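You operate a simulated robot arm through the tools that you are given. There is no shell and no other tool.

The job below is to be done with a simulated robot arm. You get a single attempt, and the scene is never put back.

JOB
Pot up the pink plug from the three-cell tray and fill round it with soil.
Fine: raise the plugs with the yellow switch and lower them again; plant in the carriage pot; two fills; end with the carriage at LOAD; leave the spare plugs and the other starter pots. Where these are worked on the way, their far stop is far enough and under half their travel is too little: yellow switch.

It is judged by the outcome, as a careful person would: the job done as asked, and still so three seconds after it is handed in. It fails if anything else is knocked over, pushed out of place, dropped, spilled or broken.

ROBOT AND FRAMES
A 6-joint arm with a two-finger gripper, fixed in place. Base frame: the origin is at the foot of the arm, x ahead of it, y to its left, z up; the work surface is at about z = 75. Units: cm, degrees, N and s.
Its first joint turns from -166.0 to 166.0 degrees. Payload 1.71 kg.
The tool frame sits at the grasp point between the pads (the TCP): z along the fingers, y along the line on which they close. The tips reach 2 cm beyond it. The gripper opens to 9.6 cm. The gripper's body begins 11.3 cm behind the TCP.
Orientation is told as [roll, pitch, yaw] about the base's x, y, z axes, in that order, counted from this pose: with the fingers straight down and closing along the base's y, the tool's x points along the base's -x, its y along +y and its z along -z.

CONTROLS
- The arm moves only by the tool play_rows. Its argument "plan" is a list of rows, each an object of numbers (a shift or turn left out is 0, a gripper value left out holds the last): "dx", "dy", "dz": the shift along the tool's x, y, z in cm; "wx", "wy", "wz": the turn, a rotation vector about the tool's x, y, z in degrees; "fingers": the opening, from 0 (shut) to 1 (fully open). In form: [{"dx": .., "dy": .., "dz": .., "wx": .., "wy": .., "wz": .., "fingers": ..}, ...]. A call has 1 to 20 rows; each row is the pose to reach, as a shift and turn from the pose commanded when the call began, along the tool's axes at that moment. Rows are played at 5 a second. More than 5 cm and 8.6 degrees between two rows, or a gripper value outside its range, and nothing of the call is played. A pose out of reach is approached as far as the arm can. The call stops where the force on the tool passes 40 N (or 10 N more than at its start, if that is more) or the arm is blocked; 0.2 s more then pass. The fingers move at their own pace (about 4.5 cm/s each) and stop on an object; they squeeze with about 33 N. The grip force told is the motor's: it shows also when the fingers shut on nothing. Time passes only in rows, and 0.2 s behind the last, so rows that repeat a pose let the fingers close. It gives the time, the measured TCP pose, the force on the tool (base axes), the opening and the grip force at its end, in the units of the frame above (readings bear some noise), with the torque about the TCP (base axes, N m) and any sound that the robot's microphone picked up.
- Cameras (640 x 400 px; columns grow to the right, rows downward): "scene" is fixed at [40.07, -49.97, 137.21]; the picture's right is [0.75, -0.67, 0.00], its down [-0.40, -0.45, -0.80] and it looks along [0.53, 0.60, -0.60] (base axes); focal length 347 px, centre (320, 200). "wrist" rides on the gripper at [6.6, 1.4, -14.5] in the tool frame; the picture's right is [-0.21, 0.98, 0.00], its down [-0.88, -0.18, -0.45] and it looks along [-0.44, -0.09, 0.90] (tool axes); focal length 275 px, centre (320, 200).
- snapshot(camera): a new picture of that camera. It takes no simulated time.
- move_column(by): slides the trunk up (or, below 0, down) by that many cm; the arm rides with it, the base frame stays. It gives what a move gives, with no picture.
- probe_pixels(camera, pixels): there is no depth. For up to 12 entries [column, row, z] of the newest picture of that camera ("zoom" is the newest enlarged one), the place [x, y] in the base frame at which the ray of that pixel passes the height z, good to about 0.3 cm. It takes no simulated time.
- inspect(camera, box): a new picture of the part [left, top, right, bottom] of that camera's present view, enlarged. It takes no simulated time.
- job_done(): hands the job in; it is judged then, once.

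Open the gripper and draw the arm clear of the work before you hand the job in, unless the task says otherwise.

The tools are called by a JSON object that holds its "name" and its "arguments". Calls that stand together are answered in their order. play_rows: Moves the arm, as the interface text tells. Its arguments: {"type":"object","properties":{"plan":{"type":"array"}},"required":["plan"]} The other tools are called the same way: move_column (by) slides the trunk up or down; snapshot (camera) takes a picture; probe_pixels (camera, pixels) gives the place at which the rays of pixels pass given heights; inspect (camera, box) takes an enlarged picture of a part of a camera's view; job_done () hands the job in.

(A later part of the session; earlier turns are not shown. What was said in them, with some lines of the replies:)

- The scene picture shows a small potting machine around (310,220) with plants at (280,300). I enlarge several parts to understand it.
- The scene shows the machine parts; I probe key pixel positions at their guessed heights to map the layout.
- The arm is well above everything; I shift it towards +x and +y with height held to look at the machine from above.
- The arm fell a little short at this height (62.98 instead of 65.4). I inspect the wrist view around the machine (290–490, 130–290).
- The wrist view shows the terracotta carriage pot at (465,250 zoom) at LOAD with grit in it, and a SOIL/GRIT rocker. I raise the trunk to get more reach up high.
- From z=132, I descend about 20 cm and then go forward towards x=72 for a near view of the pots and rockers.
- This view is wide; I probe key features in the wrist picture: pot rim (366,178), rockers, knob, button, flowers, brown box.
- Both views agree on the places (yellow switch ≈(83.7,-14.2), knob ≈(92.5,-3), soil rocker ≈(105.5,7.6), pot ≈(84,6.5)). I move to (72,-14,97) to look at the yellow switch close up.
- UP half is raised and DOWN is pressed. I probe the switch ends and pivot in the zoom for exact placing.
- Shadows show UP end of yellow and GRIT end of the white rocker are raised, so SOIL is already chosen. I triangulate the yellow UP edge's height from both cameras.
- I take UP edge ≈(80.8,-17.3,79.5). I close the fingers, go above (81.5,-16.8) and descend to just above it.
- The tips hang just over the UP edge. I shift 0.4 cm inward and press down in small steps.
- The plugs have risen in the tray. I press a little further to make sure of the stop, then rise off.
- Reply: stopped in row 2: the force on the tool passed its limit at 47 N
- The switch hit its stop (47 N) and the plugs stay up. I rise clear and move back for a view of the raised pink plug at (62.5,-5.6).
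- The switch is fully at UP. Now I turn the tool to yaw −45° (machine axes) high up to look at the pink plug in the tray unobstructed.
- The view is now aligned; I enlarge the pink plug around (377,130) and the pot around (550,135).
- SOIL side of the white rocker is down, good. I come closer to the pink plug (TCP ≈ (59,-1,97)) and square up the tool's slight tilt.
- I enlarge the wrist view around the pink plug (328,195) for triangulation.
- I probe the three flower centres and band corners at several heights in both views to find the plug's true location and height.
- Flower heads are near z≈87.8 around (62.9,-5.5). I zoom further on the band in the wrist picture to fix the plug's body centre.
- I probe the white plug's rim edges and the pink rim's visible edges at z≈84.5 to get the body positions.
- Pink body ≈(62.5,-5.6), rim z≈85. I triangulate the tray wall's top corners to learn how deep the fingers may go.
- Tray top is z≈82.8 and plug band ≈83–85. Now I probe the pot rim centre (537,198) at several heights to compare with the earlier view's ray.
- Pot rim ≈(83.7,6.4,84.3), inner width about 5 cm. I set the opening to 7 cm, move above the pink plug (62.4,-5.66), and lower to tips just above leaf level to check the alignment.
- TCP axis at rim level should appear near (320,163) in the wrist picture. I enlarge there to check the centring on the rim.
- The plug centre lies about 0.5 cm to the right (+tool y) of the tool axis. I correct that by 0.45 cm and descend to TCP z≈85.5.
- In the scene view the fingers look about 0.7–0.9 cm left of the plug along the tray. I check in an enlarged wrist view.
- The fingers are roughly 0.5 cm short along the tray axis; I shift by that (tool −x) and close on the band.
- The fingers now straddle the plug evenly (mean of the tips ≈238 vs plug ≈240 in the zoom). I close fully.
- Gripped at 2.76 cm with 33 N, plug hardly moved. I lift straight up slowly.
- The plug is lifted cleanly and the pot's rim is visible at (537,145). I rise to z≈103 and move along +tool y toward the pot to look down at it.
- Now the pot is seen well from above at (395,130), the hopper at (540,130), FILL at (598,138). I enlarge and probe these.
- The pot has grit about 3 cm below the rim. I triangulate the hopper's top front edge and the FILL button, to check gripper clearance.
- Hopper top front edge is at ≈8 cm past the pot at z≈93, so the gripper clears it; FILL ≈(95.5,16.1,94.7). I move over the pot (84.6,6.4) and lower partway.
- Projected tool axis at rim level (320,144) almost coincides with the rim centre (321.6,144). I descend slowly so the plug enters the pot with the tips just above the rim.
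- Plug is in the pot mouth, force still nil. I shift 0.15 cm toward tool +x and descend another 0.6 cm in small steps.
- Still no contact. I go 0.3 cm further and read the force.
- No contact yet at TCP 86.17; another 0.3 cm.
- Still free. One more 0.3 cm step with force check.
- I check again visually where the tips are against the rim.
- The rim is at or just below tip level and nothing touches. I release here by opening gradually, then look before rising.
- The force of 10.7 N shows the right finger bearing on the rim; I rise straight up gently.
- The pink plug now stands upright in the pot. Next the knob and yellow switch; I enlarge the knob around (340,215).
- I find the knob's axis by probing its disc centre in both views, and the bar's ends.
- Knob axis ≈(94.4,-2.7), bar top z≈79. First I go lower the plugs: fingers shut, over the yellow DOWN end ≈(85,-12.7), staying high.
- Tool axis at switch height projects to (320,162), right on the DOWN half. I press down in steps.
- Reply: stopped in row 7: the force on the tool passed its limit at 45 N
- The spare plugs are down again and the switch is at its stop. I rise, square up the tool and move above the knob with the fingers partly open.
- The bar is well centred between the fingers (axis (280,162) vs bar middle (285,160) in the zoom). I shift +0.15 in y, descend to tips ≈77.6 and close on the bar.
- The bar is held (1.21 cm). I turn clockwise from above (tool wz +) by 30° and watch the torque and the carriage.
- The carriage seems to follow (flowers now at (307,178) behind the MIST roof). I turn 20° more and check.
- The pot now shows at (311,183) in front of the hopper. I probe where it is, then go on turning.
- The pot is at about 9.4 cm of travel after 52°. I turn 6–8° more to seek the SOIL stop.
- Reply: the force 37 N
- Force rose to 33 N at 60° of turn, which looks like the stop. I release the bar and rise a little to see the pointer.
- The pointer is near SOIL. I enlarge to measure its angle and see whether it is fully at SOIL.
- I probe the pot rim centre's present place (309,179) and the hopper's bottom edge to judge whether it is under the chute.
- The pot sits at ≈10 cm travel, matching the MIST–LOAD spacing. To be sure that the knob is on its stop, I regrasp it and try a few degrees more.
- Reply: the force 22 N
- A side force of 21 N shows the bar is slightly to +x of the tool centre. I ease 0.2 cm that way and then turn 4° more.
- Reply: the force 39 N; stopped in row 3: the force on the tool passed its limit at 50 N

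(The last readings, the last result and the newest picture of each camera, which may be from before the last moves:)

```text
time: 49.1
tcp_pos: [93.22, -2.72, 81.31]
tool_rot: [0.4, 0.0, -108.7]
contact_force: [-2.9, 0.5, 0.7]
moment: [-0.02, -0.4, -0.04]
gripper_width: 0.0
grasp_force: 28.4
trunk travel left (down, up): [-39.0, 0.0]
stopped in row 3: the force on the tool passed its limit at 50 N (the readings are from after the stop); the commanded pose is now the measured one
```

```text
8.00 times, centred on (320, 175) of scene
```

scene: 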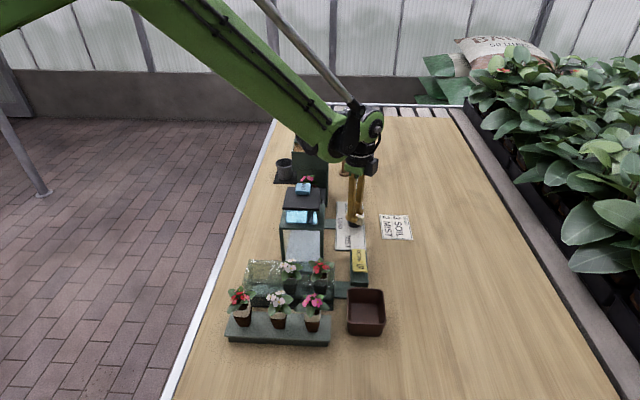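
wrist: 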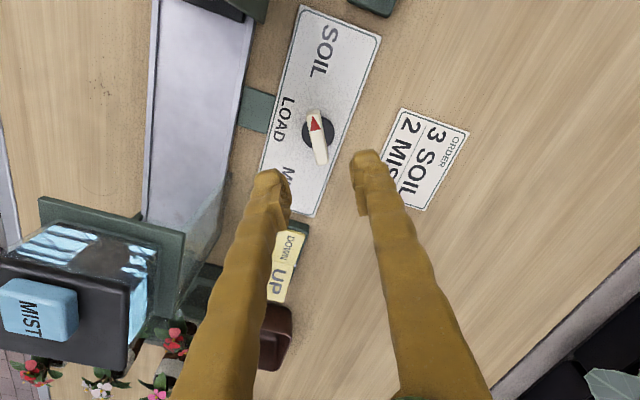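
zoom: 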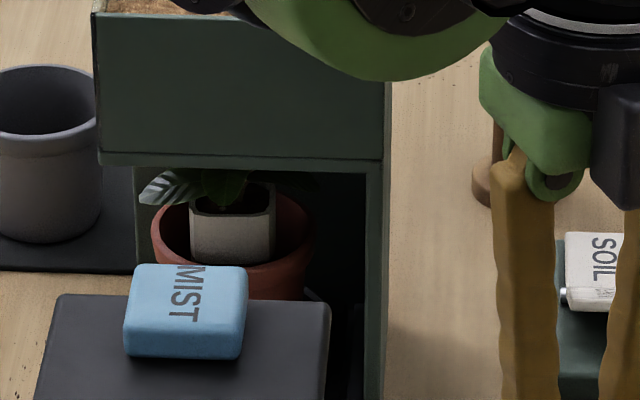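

It resisted (50 N) and slipped off, and the pot did not move: the knob is on its stop. I rise and check the knob.

{"name": "play_rows", "arguments": {"plan": [{"dz": -4}, {"dz": -8}, {"dz": -13}, {"dz": -18}, {"dz": -22}, {"dz": -22}]}}

{"name": "snapshot", "arguments": {"camera": "wrist"}}

{"name": "inspect", "arguments": {"camera": "scene", "box": [270, 140, 390, 250]}}

```text
time: 50.5
tcp_pos: [92.89, -2.81, 103.17]
tool_rot: [0.5, 0.2, -108.5]
contact_force: [-0.4, 0.2, -0.2]
moment: [0.04, 0.01, -0.02]
gripper_width: 0.01
grasp_force: 29.3
trunk travel left (down, up): [-39.0, 0.0]
```

```text
taken
```

wrist: 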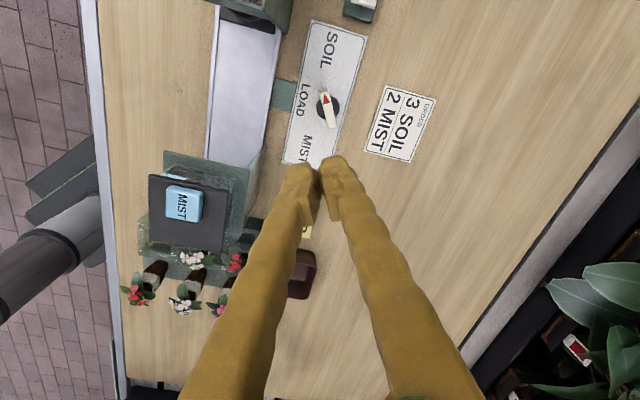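

```text
3.64 times, centred on (330, 195) of scene
```

zoom: 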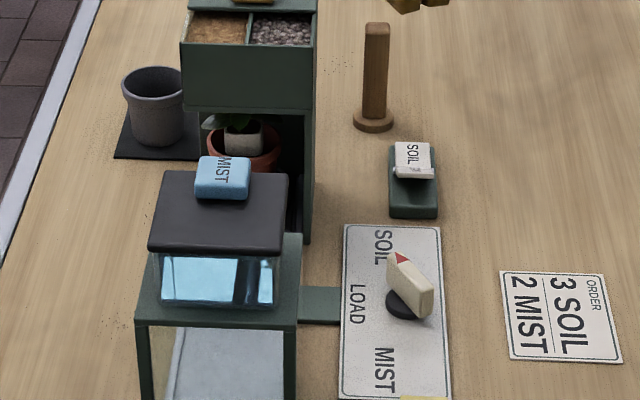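

Knob points at SOIL, pot under the chute. Now I turn back to yaw ≈−44.5 high up and move over to the FILL button ≈(95.5,16).

{"name": "play_rows", "arguments": {"plan": [{"wz": -8, "dx": 2, "dy": -0.5}, {"wz": -16, "dx": 4.2, "dy": -1.1}, {"wz": -24, "dx": 6.3, "dy": -1.7}, {"wz": -32, "dx": 8.4, "dy": -2.2}, {"wz": -40, "dx": 10.5, "dy": -2.8}, {"wz": -48, "dx": 12.6, "dy": -3.3}, {"wz": -56, "dx": 14.7, "dy": -3.9}, {"wz": -64, "dx": 16.75, "dy": -4.44}, {"wz": -64, "dx": 16.75, "dy": -4.44}]}}

{"name": "snapshot", "arguments": {"camera": "wrist"}}

{"name": "inspect", "arguments": {"camera": "scene", "box": [260, 90, 370, 200]}}

```text
time: 52.5
tcp_pos: [94.26, 14.77, 103.11]
tool_rot: [0.3, -0.5, -44.4]
contact_force: [0.4, 0.4, 0.0]
moment: [-0.02, 0.02, -0.03]
gripper_width: 0.01
grasp_force: 29.5
trunk travel left (down, up): [-39.0, 0.0]
```

```text
taken
```

wrist: 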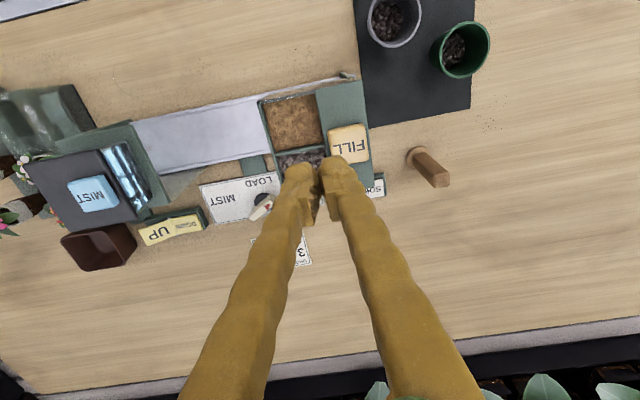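

```text
3.64 times, centred on (315, 145) of scene
```

zoom: 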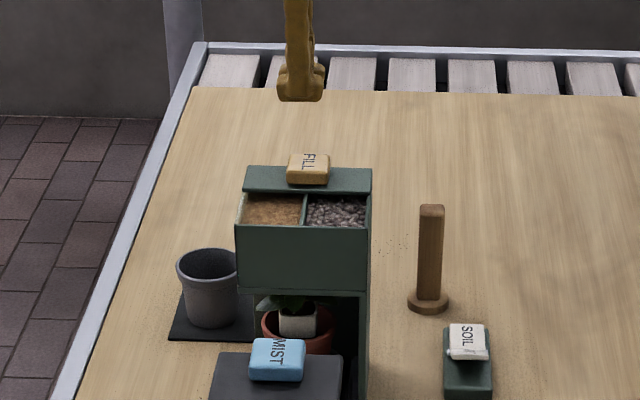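

FILL centre at (349,143) is ≈2.6 cm along tool +y from the tool axis. I shift there and lower to just above the button.

{"name": "play_rows", "arguments": {"plan": [{"dy": 1.3, "dx": 0.1}, {"dy": 2.6, "dx": 0.2}, {"dy": 2.6, "dx": 0.2, "dz": 2}, {"dy": 2.6, "dx": 0.2, "dz": 4}, {"dy": 2.6, "dx": 0.2, "dz": 4}]}}

{"name": "inspect", "arguments": {"camera": "wrist", "box": [240, 100, 400, 220]}}

{"name": "inspect", "arguments": {"camera": "scene", "box": [270, 100, 350, 170]}}

```text
time: 53.7
tcp_pos: [96.03, 16.47, 99.24]
tool_rot: [0.3, -0.5, -44.6]
contact_force: [0.4, -0.1, -0.8]
moment: [-0.02, 0.02, -0.02]
gripper_width: 0.0
grasp_force: 29.5
trunk travel left (down, up): [-39.0, 0.0]
```

```text
3.33 times, centred on (320, 160) of wrist
```

zoom: 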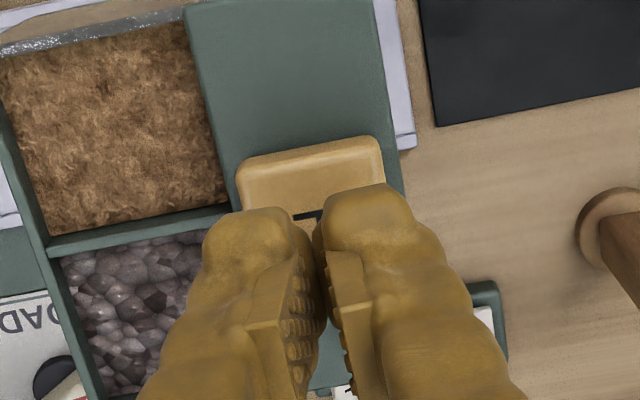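

```text
5.71 times, centred on (310, 135) of scene
```

zoom: 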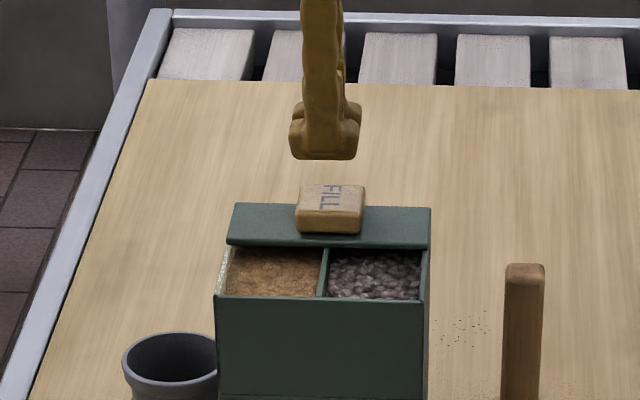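

The axis projects onto the middle of the FILL button. I press down in small steps, once.

{"name": "play_rows", "arguments": {"plan": [{"dz": 1.2}, {"dz": 1.8}, {"dz": 2.2}, {"dz": 2.5}, {"dz": 2.8}, {"dz": 2.8}]}}

{"name": "inspect", "arguments": {"camera": "scene", "box": [270, 110, 350, 200]}}

```text
time: 55.1
tcp_pos: [95.93, 16.7, 96.32]
tool_rot: [0.3, -0.5, -44.5]
contact_force: [-0.3, -1.1, 2.0]
moment: [-0.02, 0.02, 0.0]
gripper_width: 0.57
grasp_force: 29.7
trunk travel left (down, up): [-39.0, 0.0]
```

```text
4.44 times, centred on (310, 155) of scene
```

zoom: 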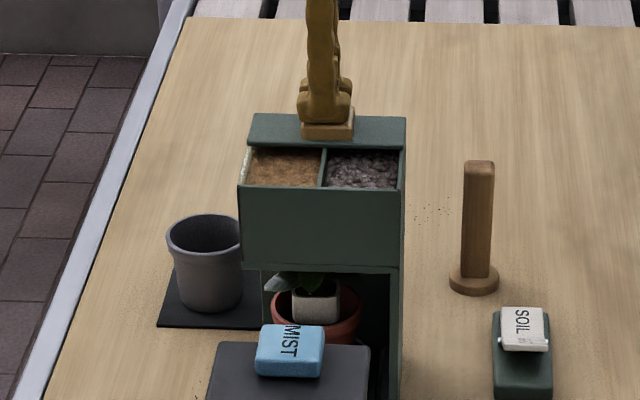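

Contact just begun (2 N). I press further in 0.2 cm steps.

{"name": "play_rows", "arguments": {"plan": [{"dz": 0.2}, {"dz": 0.4}, {"dz": 0.6}, {"dz": 0.6}]}}

{"name": "inspect", "arguments": {"camera": "scene", "box": [270, 110, 350, 200]}}

```text
time: 56.1
tcp_pos: [96.0, 16.6, 95.7]
tool_rot: [0.3, -0.6, -44.4]
contact_force: [0.9, -6.3, 14.5]
moment: [-0.14, -0.02, -0.01]
gripper_width: 0.59
grasp_force: 29.5
trunk travel left (down, up): [-39.0, 0.0]
heard: click
```

```text
4.44 times, centred on (310, 155) of scene
```

zoom: 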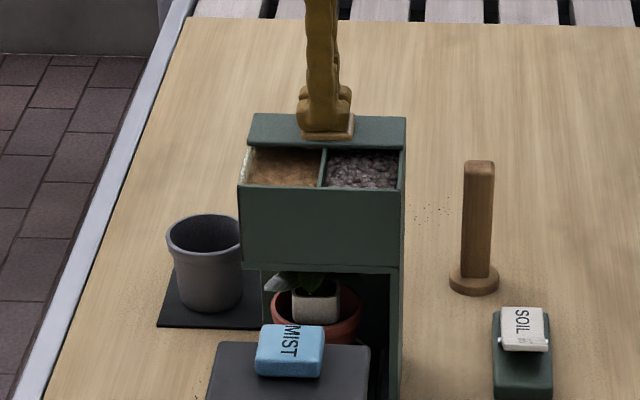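

Click heard. I lift off fully and hold a moment to let the fill run, then look in the pot.

{"name": "play_rows", "arguments": {"plan": [{"dz": -0.5}, {"dz": -1.5}, {"dz": -3}, {"dz": -3}, {"dz": -3}, {"dz": -3}, {"dz": -3}, {"dz": -3}, {"dz": -3}, {"dz": -3}]}}

{"name": "inspect", "arguments": {"camera": "scene", "box": [280, 150, 350, 205]}}

{"name": "inspect", "arguments": {"camera": "wrist", "box": [220, 90, 420, 230]}}

```text
time: 58.3
tcp_pos: [95.91, 16.77, 98.54]
tool_rot: [0.3, -0.5, -44.5]
contact_force: [-0.5, 0.2, -0.2]
moment: [0.03, 0.01, 0.0]
gripper_width: 0.01
grasp_force: 29.0
trunk travel left (down, up): [-39.0, 0.0]
```

```text
7.27 times, centred on (315, 178) of scene
```

zoom: 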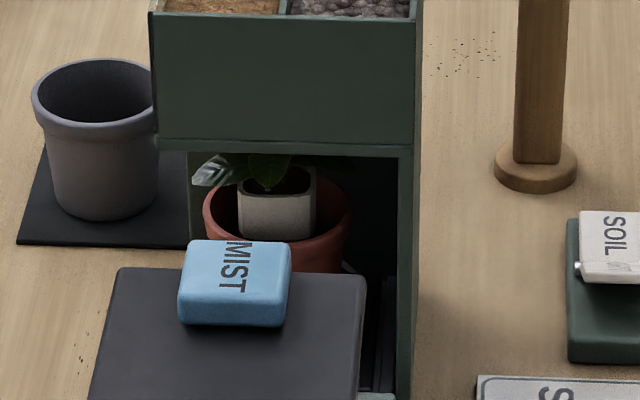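

```text
2.86 times, centred on (320, 160) of wrist
```

zoom: 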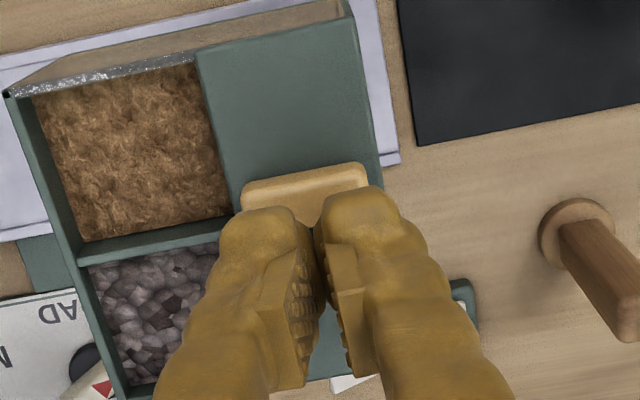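

I look closer at the pot's inside to see if the soil came.

{"name": "inspect", "arguments": {"camera": "scene", "box": [295, 165, 335, 195]}}

```text
13.33 times, centred on (315, 180) of scene
```

zoom: 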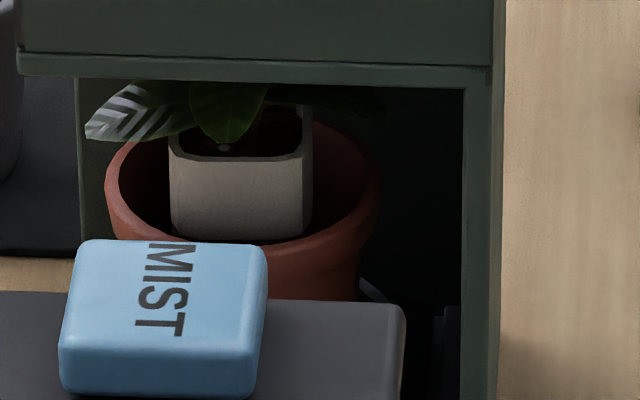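

The soil level cannot be seen from here, but the click marks a press. I press FILL the second time with the same stroke.

{"name": "play_rows", "arguments": {"plan": [{"dz": 1.2}, {"dz": 2}, {"dz": 2.3}, {"dz": 2.6}, {"dz": 2.9}, {"dz": 2.9}]}}

```text
time: 59.7
tcp_pos: [95.9, 16.63, 95.92]
tool_rot: [0.4, -0.5, -44.5]
contact_force: [3.0, 0.1, 7.2]
moment: [0.02, -0.03, 0.02]
gripper_width: 0.6
grasp_force: 29.4
trunk travel left (down, up): [-39.0, 0.0]
heard: click
```

Second click heard. I lift off and wait, then go up and travel back to the knob with the tool at the knob's present yaw.

{"name": "play_rows", "arguments": {"plan": [{"dz": -1}, {"dz": -3}, {"dz": -5}, {"dz": -7}, {"dz": -7}, {"dz": -7}, {"dz": -7}, {"dz": -7}, {"dz": -7}]}}

{"name": "inspect", "arguments": {"camera": "scene", "box": [270, 110, 390, 250]}}

```text
time: 61.7
tcp_pos: [96.01, 16.67, 102.61]
tool_rot: [0.4, -0.4, -44.6]
contact_force: [-0.2, -0.3, 0.3]
moment: [0.0, 0.02, -0.01]
gripper_width: 0.0
grasp_force: 29.2
trunk travel left (down, up): [-39.0, 0.0]
```

```text
2.86 times, centred on (330, 180) of scene
```

zoom: 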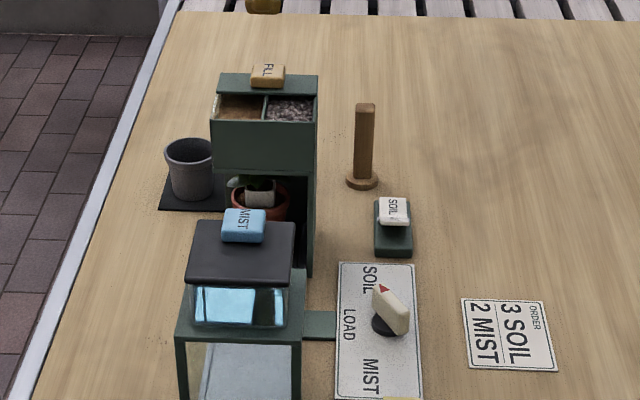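

Both fills done. I move back over the knob (94.65,-2.8), turning to yaw −104.5 to match its bar.

{"name": "play_rows", "arguments": {"plan": [{"wz": 8, "dx": -1.6, "dy": -1.8, "fingers": 0.4}, {"wz": 16, "dx": -3.2, "dy": -3.7}, {"wz": 24, "dx": -4.8, "dy": -5.5}, {"wz": 32, "dx": -6.4, "dy": -7.4}, {"wz": 40, "dx": -8, "dy": -9.3}, {"wz": 48, "dx": -9.6, "dy": -11.2}, {"wz": 56, "dx": -11.2, "dy": -13}, {"wz": 60, "dx": -12.62, "dy": -14.8}, {"wz": 60, "dx": -12.62, "dy": -14.8, "dz": 4}, {"wz": 60, "dx": -12.62, "dy": -14.8, "dz": 8}, {"wz": 60, "dx": -12.62, "dy": -14.8, "dz": 12}, {"wz": 60, "dx": -12.62, "dy": -14.8, "dz": 14}, {"wz": 60, "dx": -12.62, "dy": -14.8, "dz": 14}]}}

{"name": "inspect", "arguments": {"camera": "wrist", "box": [240, 100, 400, 210]}}

```text
time: 64.5
tcp_pos: [94.81, -2.67, 88.81]
tool_rot: [0.6, 0.0, -104.6]
contact_force: [0.4, -0.3, 0.2]
moment: [0.02, -0.02, 0.0]
gripper_width: 3.84
grasp_force: 0.0
trunk travel left (down, up): [-39.0, 0.0]
```

```text
3.64 times, centred on (320, 155) of wrist
```

zoom: 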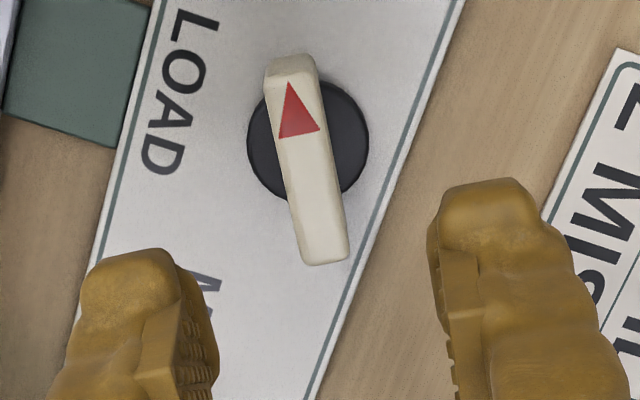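

The bar lies about 0.2–0.3 cm toward tool −y; I correct the tilt and offset, descend and close on the bar.

{"name": "play_rows", "arguments": {"plan": [{"dy": -0.18, "wx": 0.6, "dz": 2}, {"dy": -0.18, "wx": 0.6, "dz": 5}, {"dy": -0.18, "wx": 0.6, "dz": 7.5}, {"dy": -0.18, "wx": 0.6, "dz": 9.1}, {"dy": -0.18, "wx": 0.6, "dz": 9.1}, {"dy": -0.18, "wx": 0.6, "dz": 9.1, "fingers": 0.2}, {"dy": -0.18, "wx": 0.6, "dz": 9.1, "fingers": 0}, {"dy": -0.18, "wx": 0.6, "dz": 9.1, "fingers": 0}, {"dy": -0.18, "wx": 0.6, "dz": 9.1, "fingers": 0}]}}

```text
time: 66.6
tcp_pos: [94.08, -2.93, 80.58]
tool_rot: [0.9, 0.2, -104.7]
contact_force: [67.9, -11.8, -3.4]
moment: [-0.17, -0.96, 0.1]
gripper_width: 2.02
grasp_force: 35.2
trunk travel left (down, up): [-39.0, 0.0]
stopped in row 9: the force on the tool passed its limit at 41 N (the readings are from after the stop); the commanded pose is now the measured one
```

Something is off: opening 2.02 and 68 N sideways. I look before doing anything.

{"name": "snapshot", "arguments": {"camera": "wrist"}}

{"name": "inspect", "arguments": {"camera": "scene", "box": [320, 190, 400, 250]}}

{"name": "inspect", "arguments": {"camera": "wrist", "box": [240, 100, 400, 230]}}

```text
taken
```

wrist: 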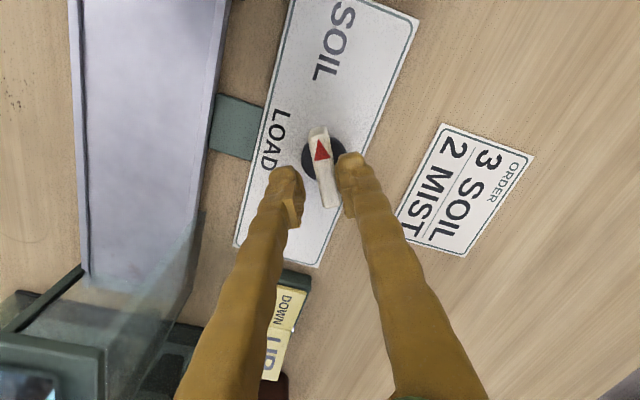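

```text
6.67 times, centred on (360, 220) of scene
```

zoom: 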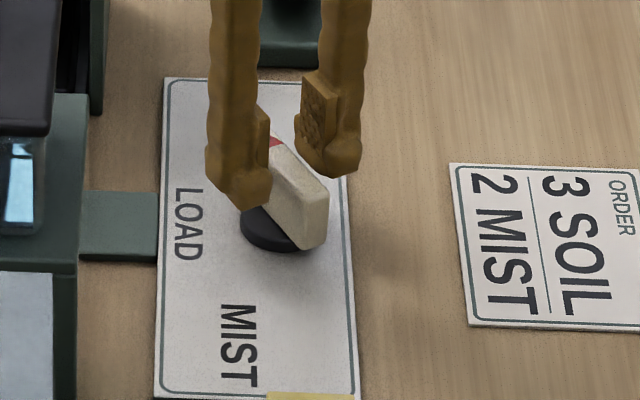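

```text
3.08 times, centred on (320, 165) of wrist
```

zoom: 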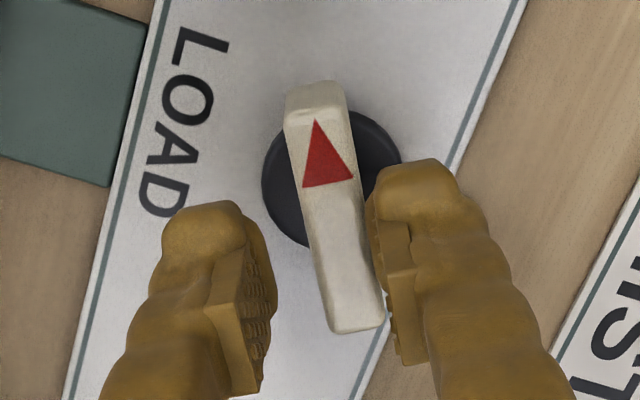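

The right finger alone touched the bar: I had shifted the wrong way. I reopen, rise 4 cm, recentre by ≈+0.55 in tool y, and look again.

{"name": "play_rows", "arguments": {"plan": [{"fingers": 0.3}, {"fingers": 0.42}, {"dz": -2}, {"dz": -4}, {"dz": -4, "dy": 0.55, "dx": 0.2, "wx": 0.9}, {"dz": -4, "dy": 0.55, "dx": 0.2, "wx": 0.9}]}}

{"name": "inspect", "arguments": {"camera": "wrist", "box": [240, 100, 400, 230]}}

{"name": "inspect", "arguments": {"camera": "scene", "box": [320, 190, 400, 250]}}

```text
time: 68.0
tcp_pos: [93.96, -2.69, 85.03]
tool_rot: [-0.2, 0.2, -104.5]
contact_force: [-0.4, -1.1, -0.4]
moment: [-0.02, 0.01, -0.01]
gripper_width: 4.01
grasp_force: 0.0
trunk travel left (down, up): [-39.0, 0.0]
```

```text
3.08 times, centred on (320, 165) of wrist
```

zoom: 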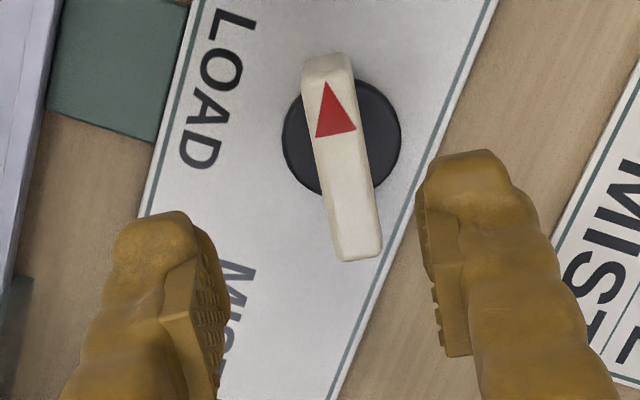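

```text
6.67 times, centred on (360, 220) of scene
```

zoom: 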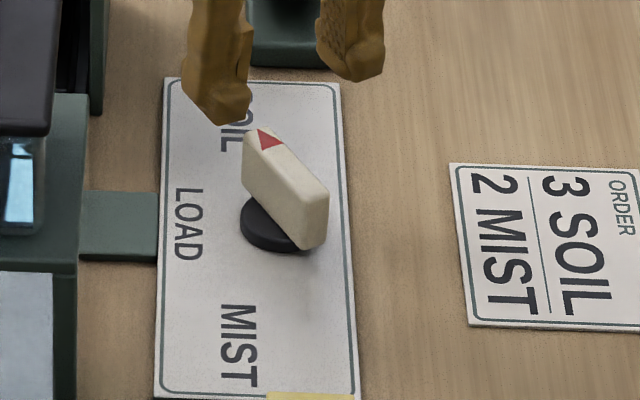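

Image measures say the bar is 0.68 cm along tool +y and 0.28 along +x. I shift by that and check before descending.

{"name": "play_rows", "arguments": {"plan": [{"dy": 0.68, "dx": 0.28}, {"dy": 0.68, "dx": 0.28, "dz": 2}, {"dy": 0.68, "dx": 0.28, "dz": 2}]}}

{"name": "inspect", "arguments": {"camera": "wrist", "box": [240, 100, 400, 230]}}

```text
time: 68.8
tcp_pos: [94.77, -2.49, 82.98]
tool_rot: [-0.2, 0.1, -104.5]
contact_force: [0.5, 0.6, 0.5]
moment: [0.0, 0.0, 0.04]
gripper_width: 4.02
grasp_force: 0.0
trunk travel left (down, up): [-39.0, 0.0]
```

```text
3.08 times, centred on (320, 165) of wrist
```

zoom: 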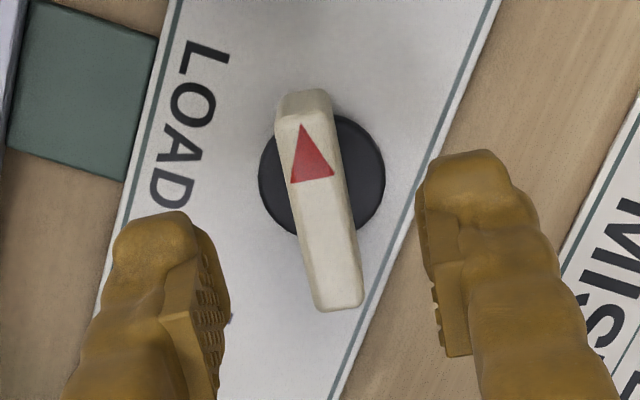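

Now centred: axis (320,215) vs bar middle (326,215), disc centre matches too. I descend 3.3 cm and close.

{"name": "play_rows", "arguments": {"plan": [{"dy": 0.08, "dz": 1.5}, {"dy": 0.08, "dz": 3}, {"dy": 0.08, "dz": 3.3}, {"dy": 0.08, "dz": 3.3, "fingers": 0.25}, {"dy": 0.08, "dz": 3.3, "fingers": 0.15}, {"dy": 0.08, "dz": 3.3, "fingers": 0.1}, {"dy": 0.08, "dz": 3.3, "fingers": 0}, {"dy": 0.08, "dz": 3.3, "fingers": 0}]}}

{"name": "inspect", "arguments": {"camera": "wrist", "box": [240, 100, 400, 230]}}

```text
time: 70.6
tcp_pos: [94.63, -2.54, 79.52]
tool_rot: [-0.3, 0.2, -104.5]
contact_force: [-27.7, 3.3, -12.0]
moment: [0.08, 0.33, -0.08]
gripper_width: 1.23
grasp_force: 34.6
trunk travel left (down, up): [-39.0, 0.0]
```

```text
3.08 times, centred on (320, 165) of wrist
```

zoom: 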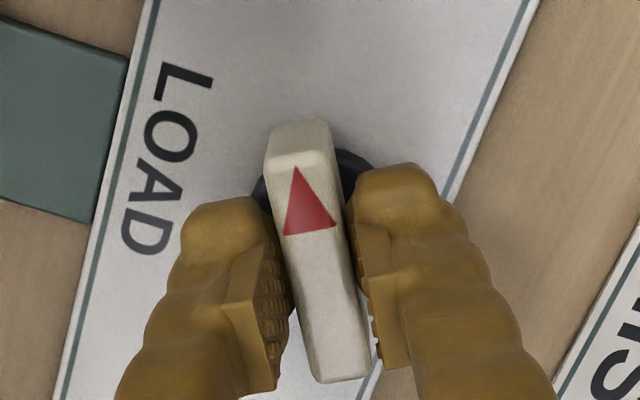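

Gripped (1.23 cm). I ease −0.1 in tool y and turn back 30° toward LOAD.

{"name": "play_rows", "arguments": {"plan": [{"dy": -0.1}, {"dy": -0.1, "wz": -4}, {"dy": -0.1, "wz": -10}, {"dy": -0.1, "wz": -17}, {"dy": -0.1, "wz": -24}, {"dy": -0.1, "wz": -30}, {"dy": -0.1, "wz": -30}]}}

{"name": "inspect", "arguments": {"camera": "scene", "box": [270, 140, 390, 250]}}

```text
time: 71.2
tcp_pos: [94.02, -2.65, 80.73]
tool_rot: [0.8, 0.4, -101.3]
contact_force: [66.4, -8.9, -1.9]
moment: [-0.23, -1.12, 0.01]
gripper_width: 2.17
grasp_force: 35.2
trunk travel left (down, up): [-39.0, 0.0]
stopped in row 3: the force on the tool passed its limit at 43 N (the readings are from after the stop); the commanded pose is now the measured one
```

```text
3.64 times, centred on (330, 195) of scene
```

zoom: 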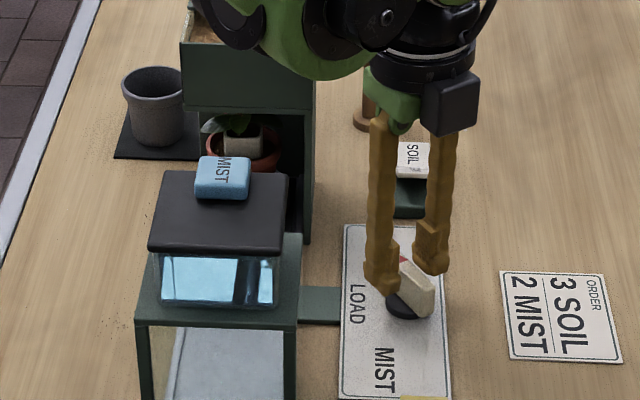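

It slipped again without the knob turning. I open, rise and examine the bar's angle and the readings.

{"name": "play_rows", "arguments": {"plan": [{"fingers": 0.3}, {"fingers": 0.42}, {"dz": -2}, {"dz": -4}, {"dz": -4}]}}

{"name": "inspect", "arguments": {"camera": "wrist", "box": [240, 80, 400, 230]}}

{"name": "inspect", "arguments": {"camera": "scene", "box": [290, 150, 390, 250]}}

```text
time: 72.4
tcp_pos: [93.52, -2.37, 84.84]
tool_rot: [0.7, 0.4, -101.3]
contact_force: [0.2, 0.3, -0.2]
moment: [0.0, -0.01, -0.01]
gripper_width: 4.04
grasp_force: 0.0
trunk travel left (down, up): [-39.0, 0.0]
```

```text
2.67 times, centred on (320, 155) of wrist
```

zoom: 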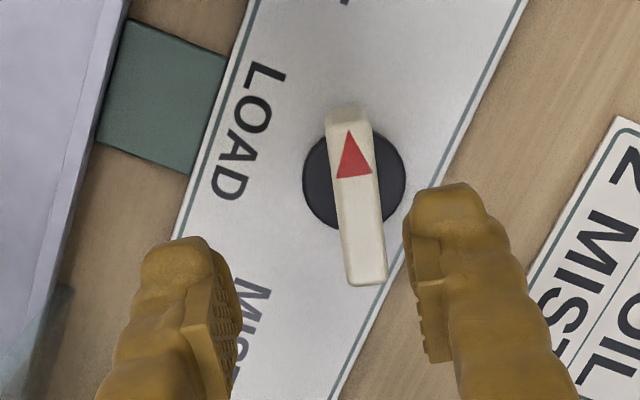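

```text
4.00 times, centred on (340, 200) of scene
```

zoom: 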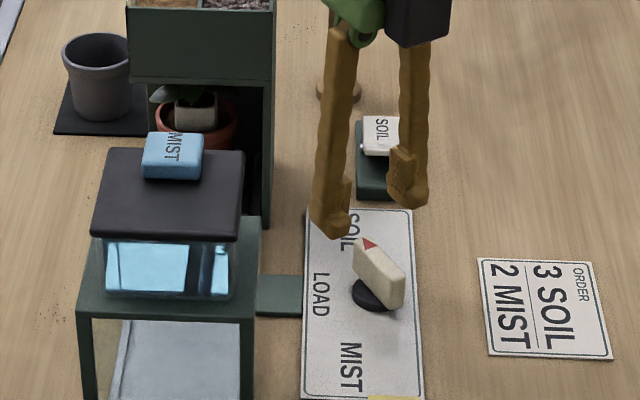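

The knob has not moved; stops make the arm back off. The bar looks ≈3° short of my last yaw, matching the present −101.3°. I square the tilt and recentre by ≈1.05 cm in tool y, then check.

{"name": "play_rows", "arguments": {"plan": [{"dy": 0.5, "wx": 0.7, "wy": -0.4}, {"dy": 1.05, "wx": 0.7, "wy": -0.4}, {"dy": 1.05, "wx": 0.7, "wy": -0.4, "dz": 2}, {"dy": 1.05, "wx": 0.7, "wy": -0.4, "dz": 2}]}}

{"name": "inspect", "arguments": {"camera": "wrist", "box": [240, 100, 400, 230]}}

```text
time: 73.4
tcp_pos: [94.63, -2.83, 82.76]
tool_rot: [-0.2, 0.0, -101.3]
contact_force: [-0.8, -0.4, -0.3]
moment: [0.04, 0.05, -0.01]
gripper_width: 4.02
grasp_force: 0.1
trunk travel left (down, up): [-39.0, 0.0]
```

```text
3.08 times, centred on (320, 165) of wrist
```

zoom: 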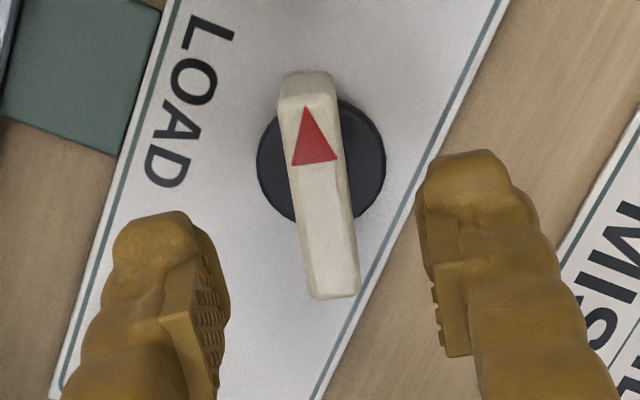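

Disc centre is ≈0.45 cm toward tool +x of the axis; I shift dx +0.45, dy +0.13, descend and close gently, then read the force.

{"name": "play_rows", "arguments": {"plan": [{"dx": 0.45, "dy": 0.13}, {"dx": 0.45, "dy": 0.13, "dz": 1.6}, {"dx": 0.45, "dy": 0.13, "dz": 3.1}, {"dx": 0.45, "dy": 0.13, "dz": 3.1, "fingers": 0.25}, {"dx": 0.45, "dy": 0.13, "dz": 3.1, "fingers": 0.15}, {"dx": 0.45, "dy": 0.13, "dz": 3.1, "fingers": 0.1}, {"dx": 0.45, "dy": 0.13, "dz": 3.1, "fingers": 0}, {"dx": 0.45, "dy": 0.13, "dz": 3.1, "fingers": 0}]}}

```text
time: 75.2
tcp_pos: [94.69, -2.55, 79.79]
tool_rot: [-0.1, 0.0, -101.3]
contact_force: [23.6, -0.5, 3.4]
moment: [0.05, -0.33, -0.04]
gripper_width: 1.24
grasp_force: 35.3
trunk travel left (down, up): [-39.0, 0.0]
```

Force +23.6 N in x asks for +0.1 cm in tool y. I ease that and read.

{"name": "play_rows", "arguments": {"plan": [{"dy": 0.05}, {"dy": 0.1}, {"dy": 0.1}]}}

```text
time: 76.0
tcp_pos: [94.64, -2.41, 79.89]
tool_rot: [-0.2, -0.1, -101.2]
contact_force: [3.9, -6.9, 6.3]
moment: [-0.24, 0.02, -0.06]
gripper_width: 1.21
grasp_force: 35.0
trunk travel left (down, up): [-39.0, 0.0]
```

Forces are now small. I turn back just 4° and read the force.

{"name": "play_rows", "arguments": {"plan": [{"wz": -2}, {"wz": -4}, {"wz": -4}]}}

```text
time: 76.8
tcp_pos: [94.7, -2.57, 79.94]
tool_rot: [-0.1, 0.1, -97.3]
contact_force: [0.6, -12.7, 11.8]
moment: [-0.29, 0.01, -0.02]
gripper_width: 1.23
grasp_force: 35.0
trunk travel left (down, up): [-39.0, 0.0]
```

It turned 4° quietly. I continue another 10° with slight relief along the bar.

{"name": "play_rows", "arguments": {"plan": [{"wz": -3, "dx": -0.04}, {"wz": -6, "dx": -0.06}, {"wz": -10, "dx": -0.06}, {"wz": -10, "dx": -0.06}]}}

{"name": "inspect", "arguments": {"camera": "scene", "box": [270, 140, 390, 250]}}

```text
time: 77.8
tcp_pos: [94.52, -2.54, 79.93]
tool_rot: [-0.2, 0.0, -87.2]
contact_force: [-20.9, -8.8, 5.2]
moment: [-0.08, 0.3, -0.06]
gripper_width: 1.2
grasp_force: 34.9
trunk travel left (down, up): [-39.0, 0.0]
```

```text
3.64 times, centred on (330, 195) of scene
```

zoom: 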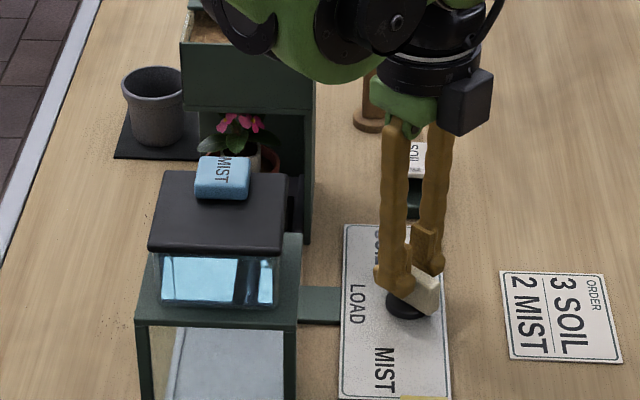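

The carriage is coming back (pink flower at (235,125) in the zoom). I relieve the −21 N with −0.08 in tool y and turn on 14°.

{"name": "play_rows", "arguments": {"plan": [{"dy": -0.08, "dx": -0.03}, {"dy": -0.09, "dx": -0.03, "wz": -5}, {"dy": -0.1, "dx": -0.03, "wz": -10}, {"dy": -0.11, "dx": -0.03, "wz": -14}, {"dy": -0.11, "dx": -0.03, "wz": -14}]}}

```text
time: 79.0
tcp_pos: [94.61, -2.57, 79.92]
tool_rot: [-0.1, 0.2, -73.1]
contact_force: [-29.0, -6.4, -8.6]
moment: [-0.09, 0.37, -0.06]
gripper_width: 1.19
grasp_force: 34.9
trunk travel left (down, up): [-39.0, 0.0]
```

Side force −30 N along tool y; I ease −0.13 there and turn 14° more.

{"name": "play_rows", "arguments": {"plan": [{"dy": -0.07}, {"dy": -0.13}, {"dy": -0.14, "wz": -5}, {"dy": -0.15, "wz": -10}, {"dy": -0.16, "wz": -14}, {"dy": -0.16, "wz": -14}]}}

{"name": "inspect", "arguments": {"camera": "scene", "box": [270, 140, 390, 250]}}

```text
time: 80.4
tcp_pos: [94.56, -2.43, 79.9]
tool_rot: [-0.1, 0.0, -59.2]
contact_force: [8.5, -3.2, 4.9]
moment: [-0.05, -0.12, 0.04]
gripper_width: 1.19
grasp_force: 35.1
trunk travel left (down, up): [-39.0, 0.0]
```

```text
3.64 times, centred on (330, 195) of scene
```

zoom: 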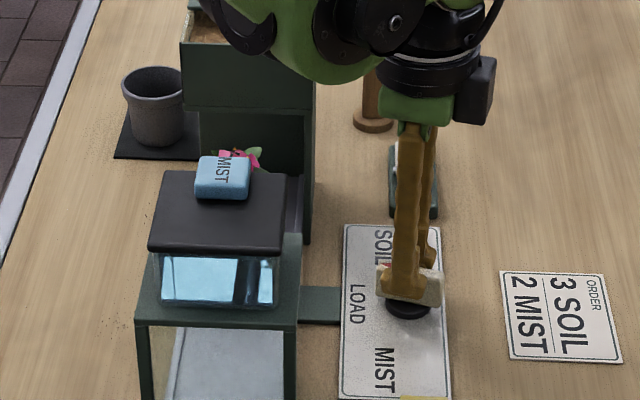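

Forces are small now; 14.7° remain to the original LOAD yaw of −44.5. I turn that.

{"name": "play_rows", "arguments": {"plan": [{"wz": -5}, {"wz": -10}, {"wz": -14.7}, {"wz": -14.7}, {"wz": -14.7}]}}

{"name": "snapshot", "arguments": {"camera": "wrist"}}

{"name": "inspect", "arguments": {"camera": "scene", "box": [310, 190, 390, 250]}}

```text
time: 81.6
tcp_pos: [94.5, -2.46, 79.92]
tool_rot: [-0.1, 0.1, -44.5]
contact_force: [7.4, -5.2, 12.7]
moment: [-0.06, -0.05, -0.05]
gripper_width: 1.2
grasp_force: 34.9
trunk travel left (down, up): [-39.0, 0.0]
```

```text
taken
```

wrist: 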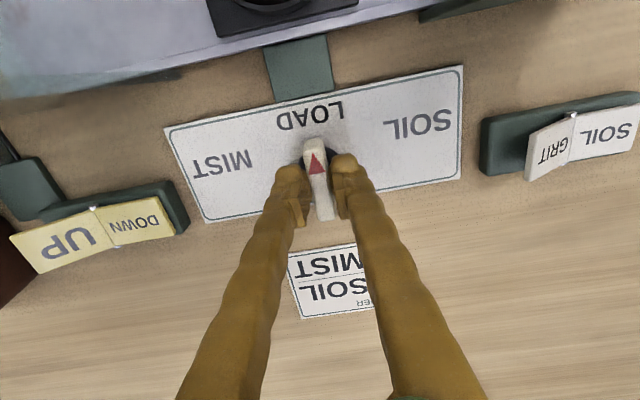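

```text
6.67 times, centred on (350, 220) of scene
```

zoom: 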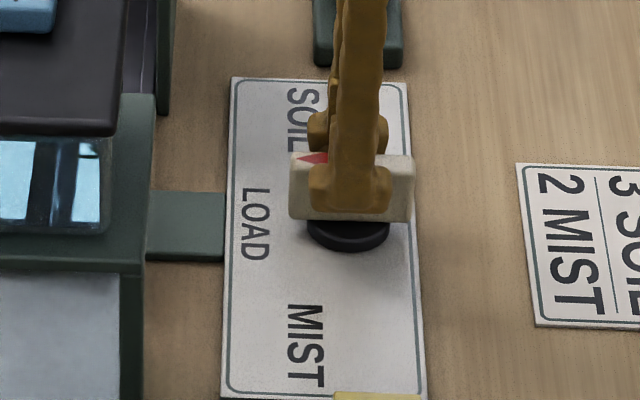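

The picture matches the one taken before turning: pointer at LOAD. I release, rise, and look at the pot from above.

{"name": "play_rows", "arguments": {"plan": [{"fingers": 0.25}, {"fingers": 0.4}, {"dz": -3, "fingers": 0.4}, {"dz": -7}, {"dz": -11}, {"dz": -15}, {"dz": -19}, {"dz": -19, "dy": -4}, {"dz": -19, "dy": -8, "dx": 3}, {"dz": -19, "dy": -8, "dx": 7}, {"dz": -19, "dy": -8, "dx": 7}]}}

{"name": "snapshot", "arguments": {"camera": "wrist"}}

{"name": "inspect", "arguments": {"camera": "scene", "box": [260, 140, 400, 260]}}

```text
time: 84.0
tcp_pos: [84.05, -3.2, 98.98]
tool_rot: [-0.1, 0.1, -44.6]
contact_force: [-0.5, 1.5, -0.1]
moment: [-0.08, 0.02, -0.03]
gripper_width: 3.82
grasp_force: 0.1
trunk travel left (down, up): [-39.0, 0.0]
```

```text
taken
```

wrist: 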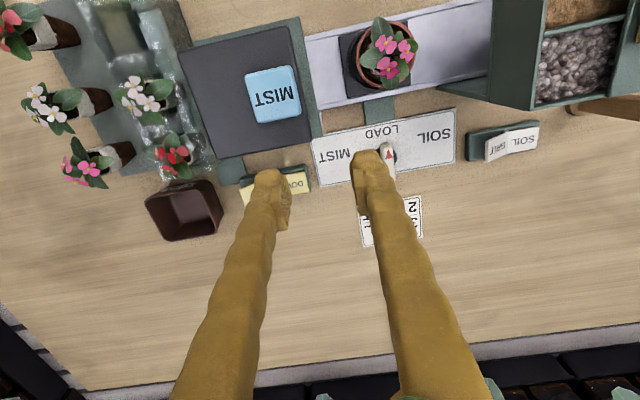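

```text
3.33 times, centred on (330, 200) of scene
```

zoom: 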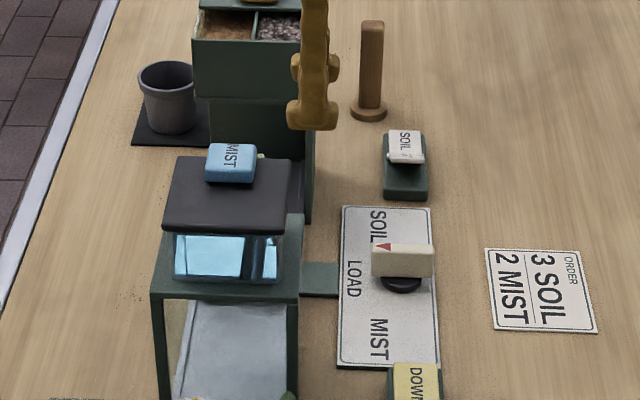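

I enlarge the pot at (385,55) and the knob and switch to verify the fill.

{"name": "inspect", "arguments": {"camera": "wrist", "box": [330, 5, 440, 105]}}

{"name": "inspect", "arguments": {"camera": "wrist", "box": [300, 100, 470, 210]}}

```text
4.00 times, centred on (385, 55) of wrist
```

zoom: 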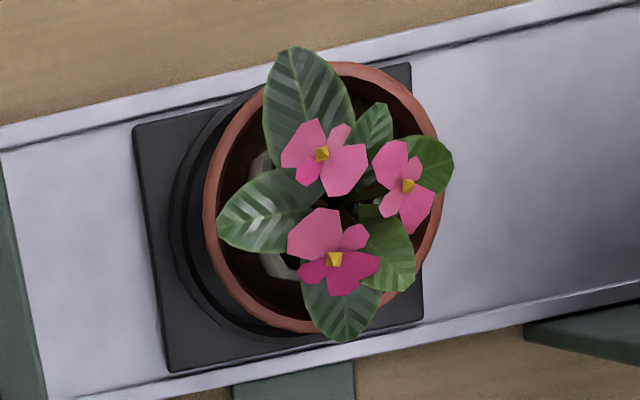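

```text
3.64 times, centred on (385, 155) of wrist
```

zoom: 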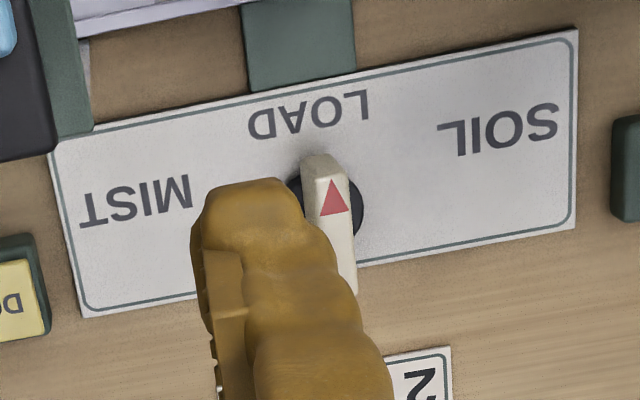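

The pot stands at LOAD with brown soil visible round the plug. I move for a steeper, nearer view to verify.

{"name": "play_rows", "arguments": {"plan": [{"dx": 3.5, "dy": 2}, {"dx": 7, "dy": 4, "dz": -1}, {"dx": 10.5, "dy": 6, "dz": -1}, {"dx": 13.5, "dy": 8, "dz": -1}, {"dx": 15.2, "dy": 9.5, "dz": -1}, {"dx": 15.2, "dy": 9.5, "dz": -1}]}}

{"name": "snapshot", "arguments": {"camera": "wrist"}}

{"name": "inspect", "arguments": {"camera": "wrist", "box": [270, 110, 390, 210]}}

```text
time: 85.4
tcp_pos: [80.1, 14.26, 100.14]
tool_rot: [0.0, 0.1, -44.5]
contact_force: [-0.3, 0.2, 0.4]
moment: [-0.01, 0.0, 0.0]
gripper_width: 3.84
grasp_force: 0.2
trunk travel left (down, up): [-39.0, 0.0]
```

```text
taken
```

wrist: 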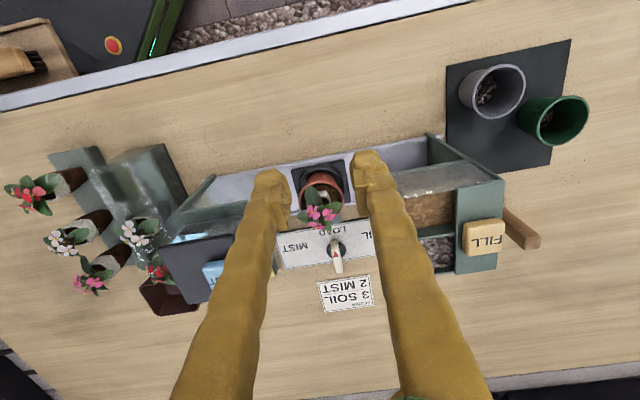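

```text
4.00 times, centred on (330, 160) of wrist
```

zoom: 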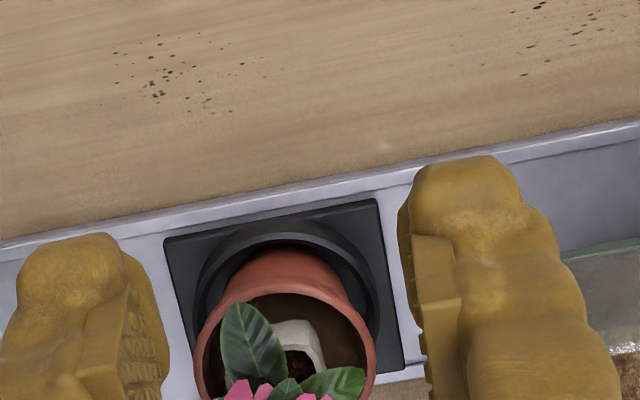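

Brown soil surrounds the plug. One closer look at the pot's inside.

{"name": "inspect", "arguments": {"camera": "wrist", "box": [295, 170, 350, 225]}}

{"name": "snapshot", "arguments": {"camera": "scene"}}

```text
7.27 times, centred on (322, 198) of wrist
```

zoom: 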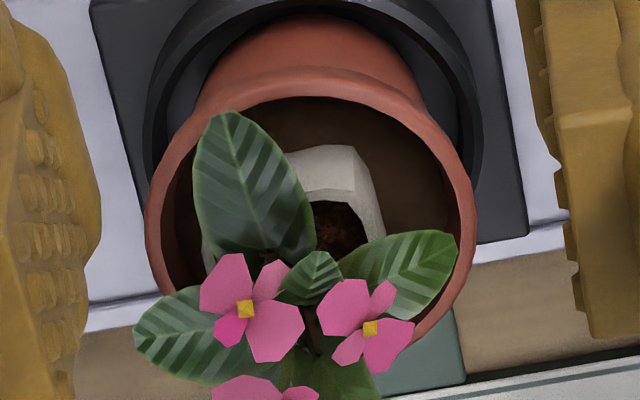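

```text
taken
```

scene: 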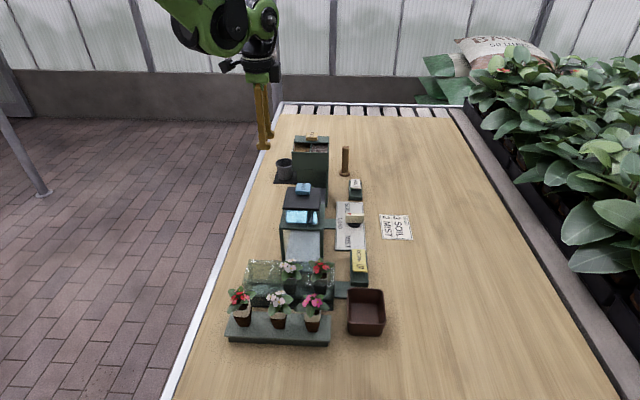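

The pot is at LOAD with soil round the upright plug, spares and starters stand untouched, switch is DOWN. I open the gripper and draw the arm back clear and up.

{"name": "play_rows", "arguments": {"plan": [{"dz": -4}, {"dz": -8}, {"dz": -8, "dx": 3, "dy": -3.5}, {"dz": -8, "dx": 6, "dy": -7}, {"dz": -8, "dx": 9, "dy": -10}, {"dz": -8, "dx": 12, "dy": -13, "fingers": 1}, {"dz": -8, "dx": 14, "dy": -16}, {"dz": -8, "dx": 14, "dy": -16}]}}

{"name": "snapshot", "arguments": {"camera": "scene"}}

{"name": "snapshot", "arguments": {"camera": "wrist"}}

```text
time: 87.2
tcp_pos: [58.48, 12.73, 108.08]
tool_rot: [-0.2, 0.0, -44.7]
contact_force: [0.0, 0.0, 0.1]
moment: [0.03, -0.01, 0.02]
gripper_width: 9.58
grasp_force: 0.0
trunk travel left (down, up): [-39.0, 0.0]
```

```text
taken
```

scene: 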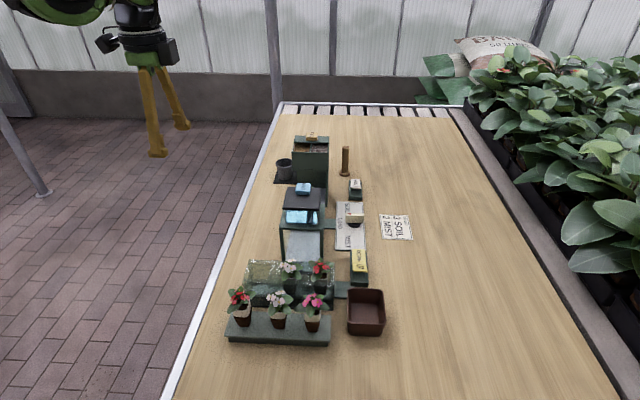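

```text
taken
```

wrist: 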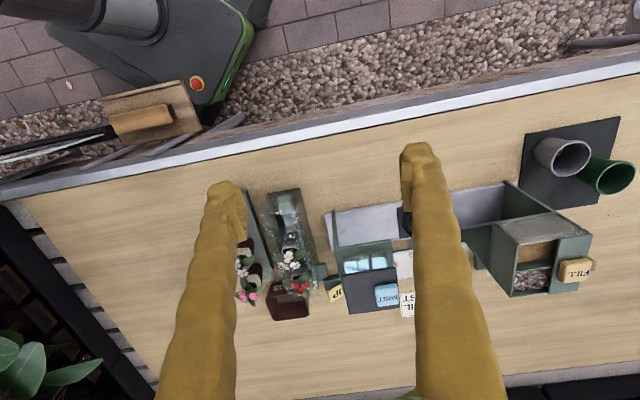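

The arm is clear, the gripper open, and everything stands as asked in the newest pictures. I hand the job in.

{"name": "job_done", "arguments": {}}

```text
The job is handed in.
```

The pink plug from the three-cell tray is potted up in the carriage pot with soil round it, and the job is handed in.

- **Plugs:** I raised them with the yellow switch and lowered them again, pressing to the stop both ways. The white and red plugs are back down in their cells.
- **Planting:** The pink plug stands upright near the centre of the pot. I let it drop about a centimetre at the end, because the fingers would not fit inside the rim. One finger rested briefly on the rim (about 11 N) as I let go; the pot stayed upright in the carriage.
- **Fills:** I pressed FILL twice with the rocker on SOIL and heard a click each time. Afterwards brown soil covered the grit round the plug. I took the count from the clicks, since I couldn't see the soil level between presses.
- **Carriage:** It is back at LOAD with the pointer where it started. On the way back to LOAD the knob slipped out of the gripper, and I regrasped it and turned it the rest of the way.
- **Order card:** It reads 3 SOIL, 2 MIST. I followed your instruction instead: two fills and no mist.

The starter pots and the rest of the bench looked undisturbed in the last pictures. The gripper is open and the arm is clear.
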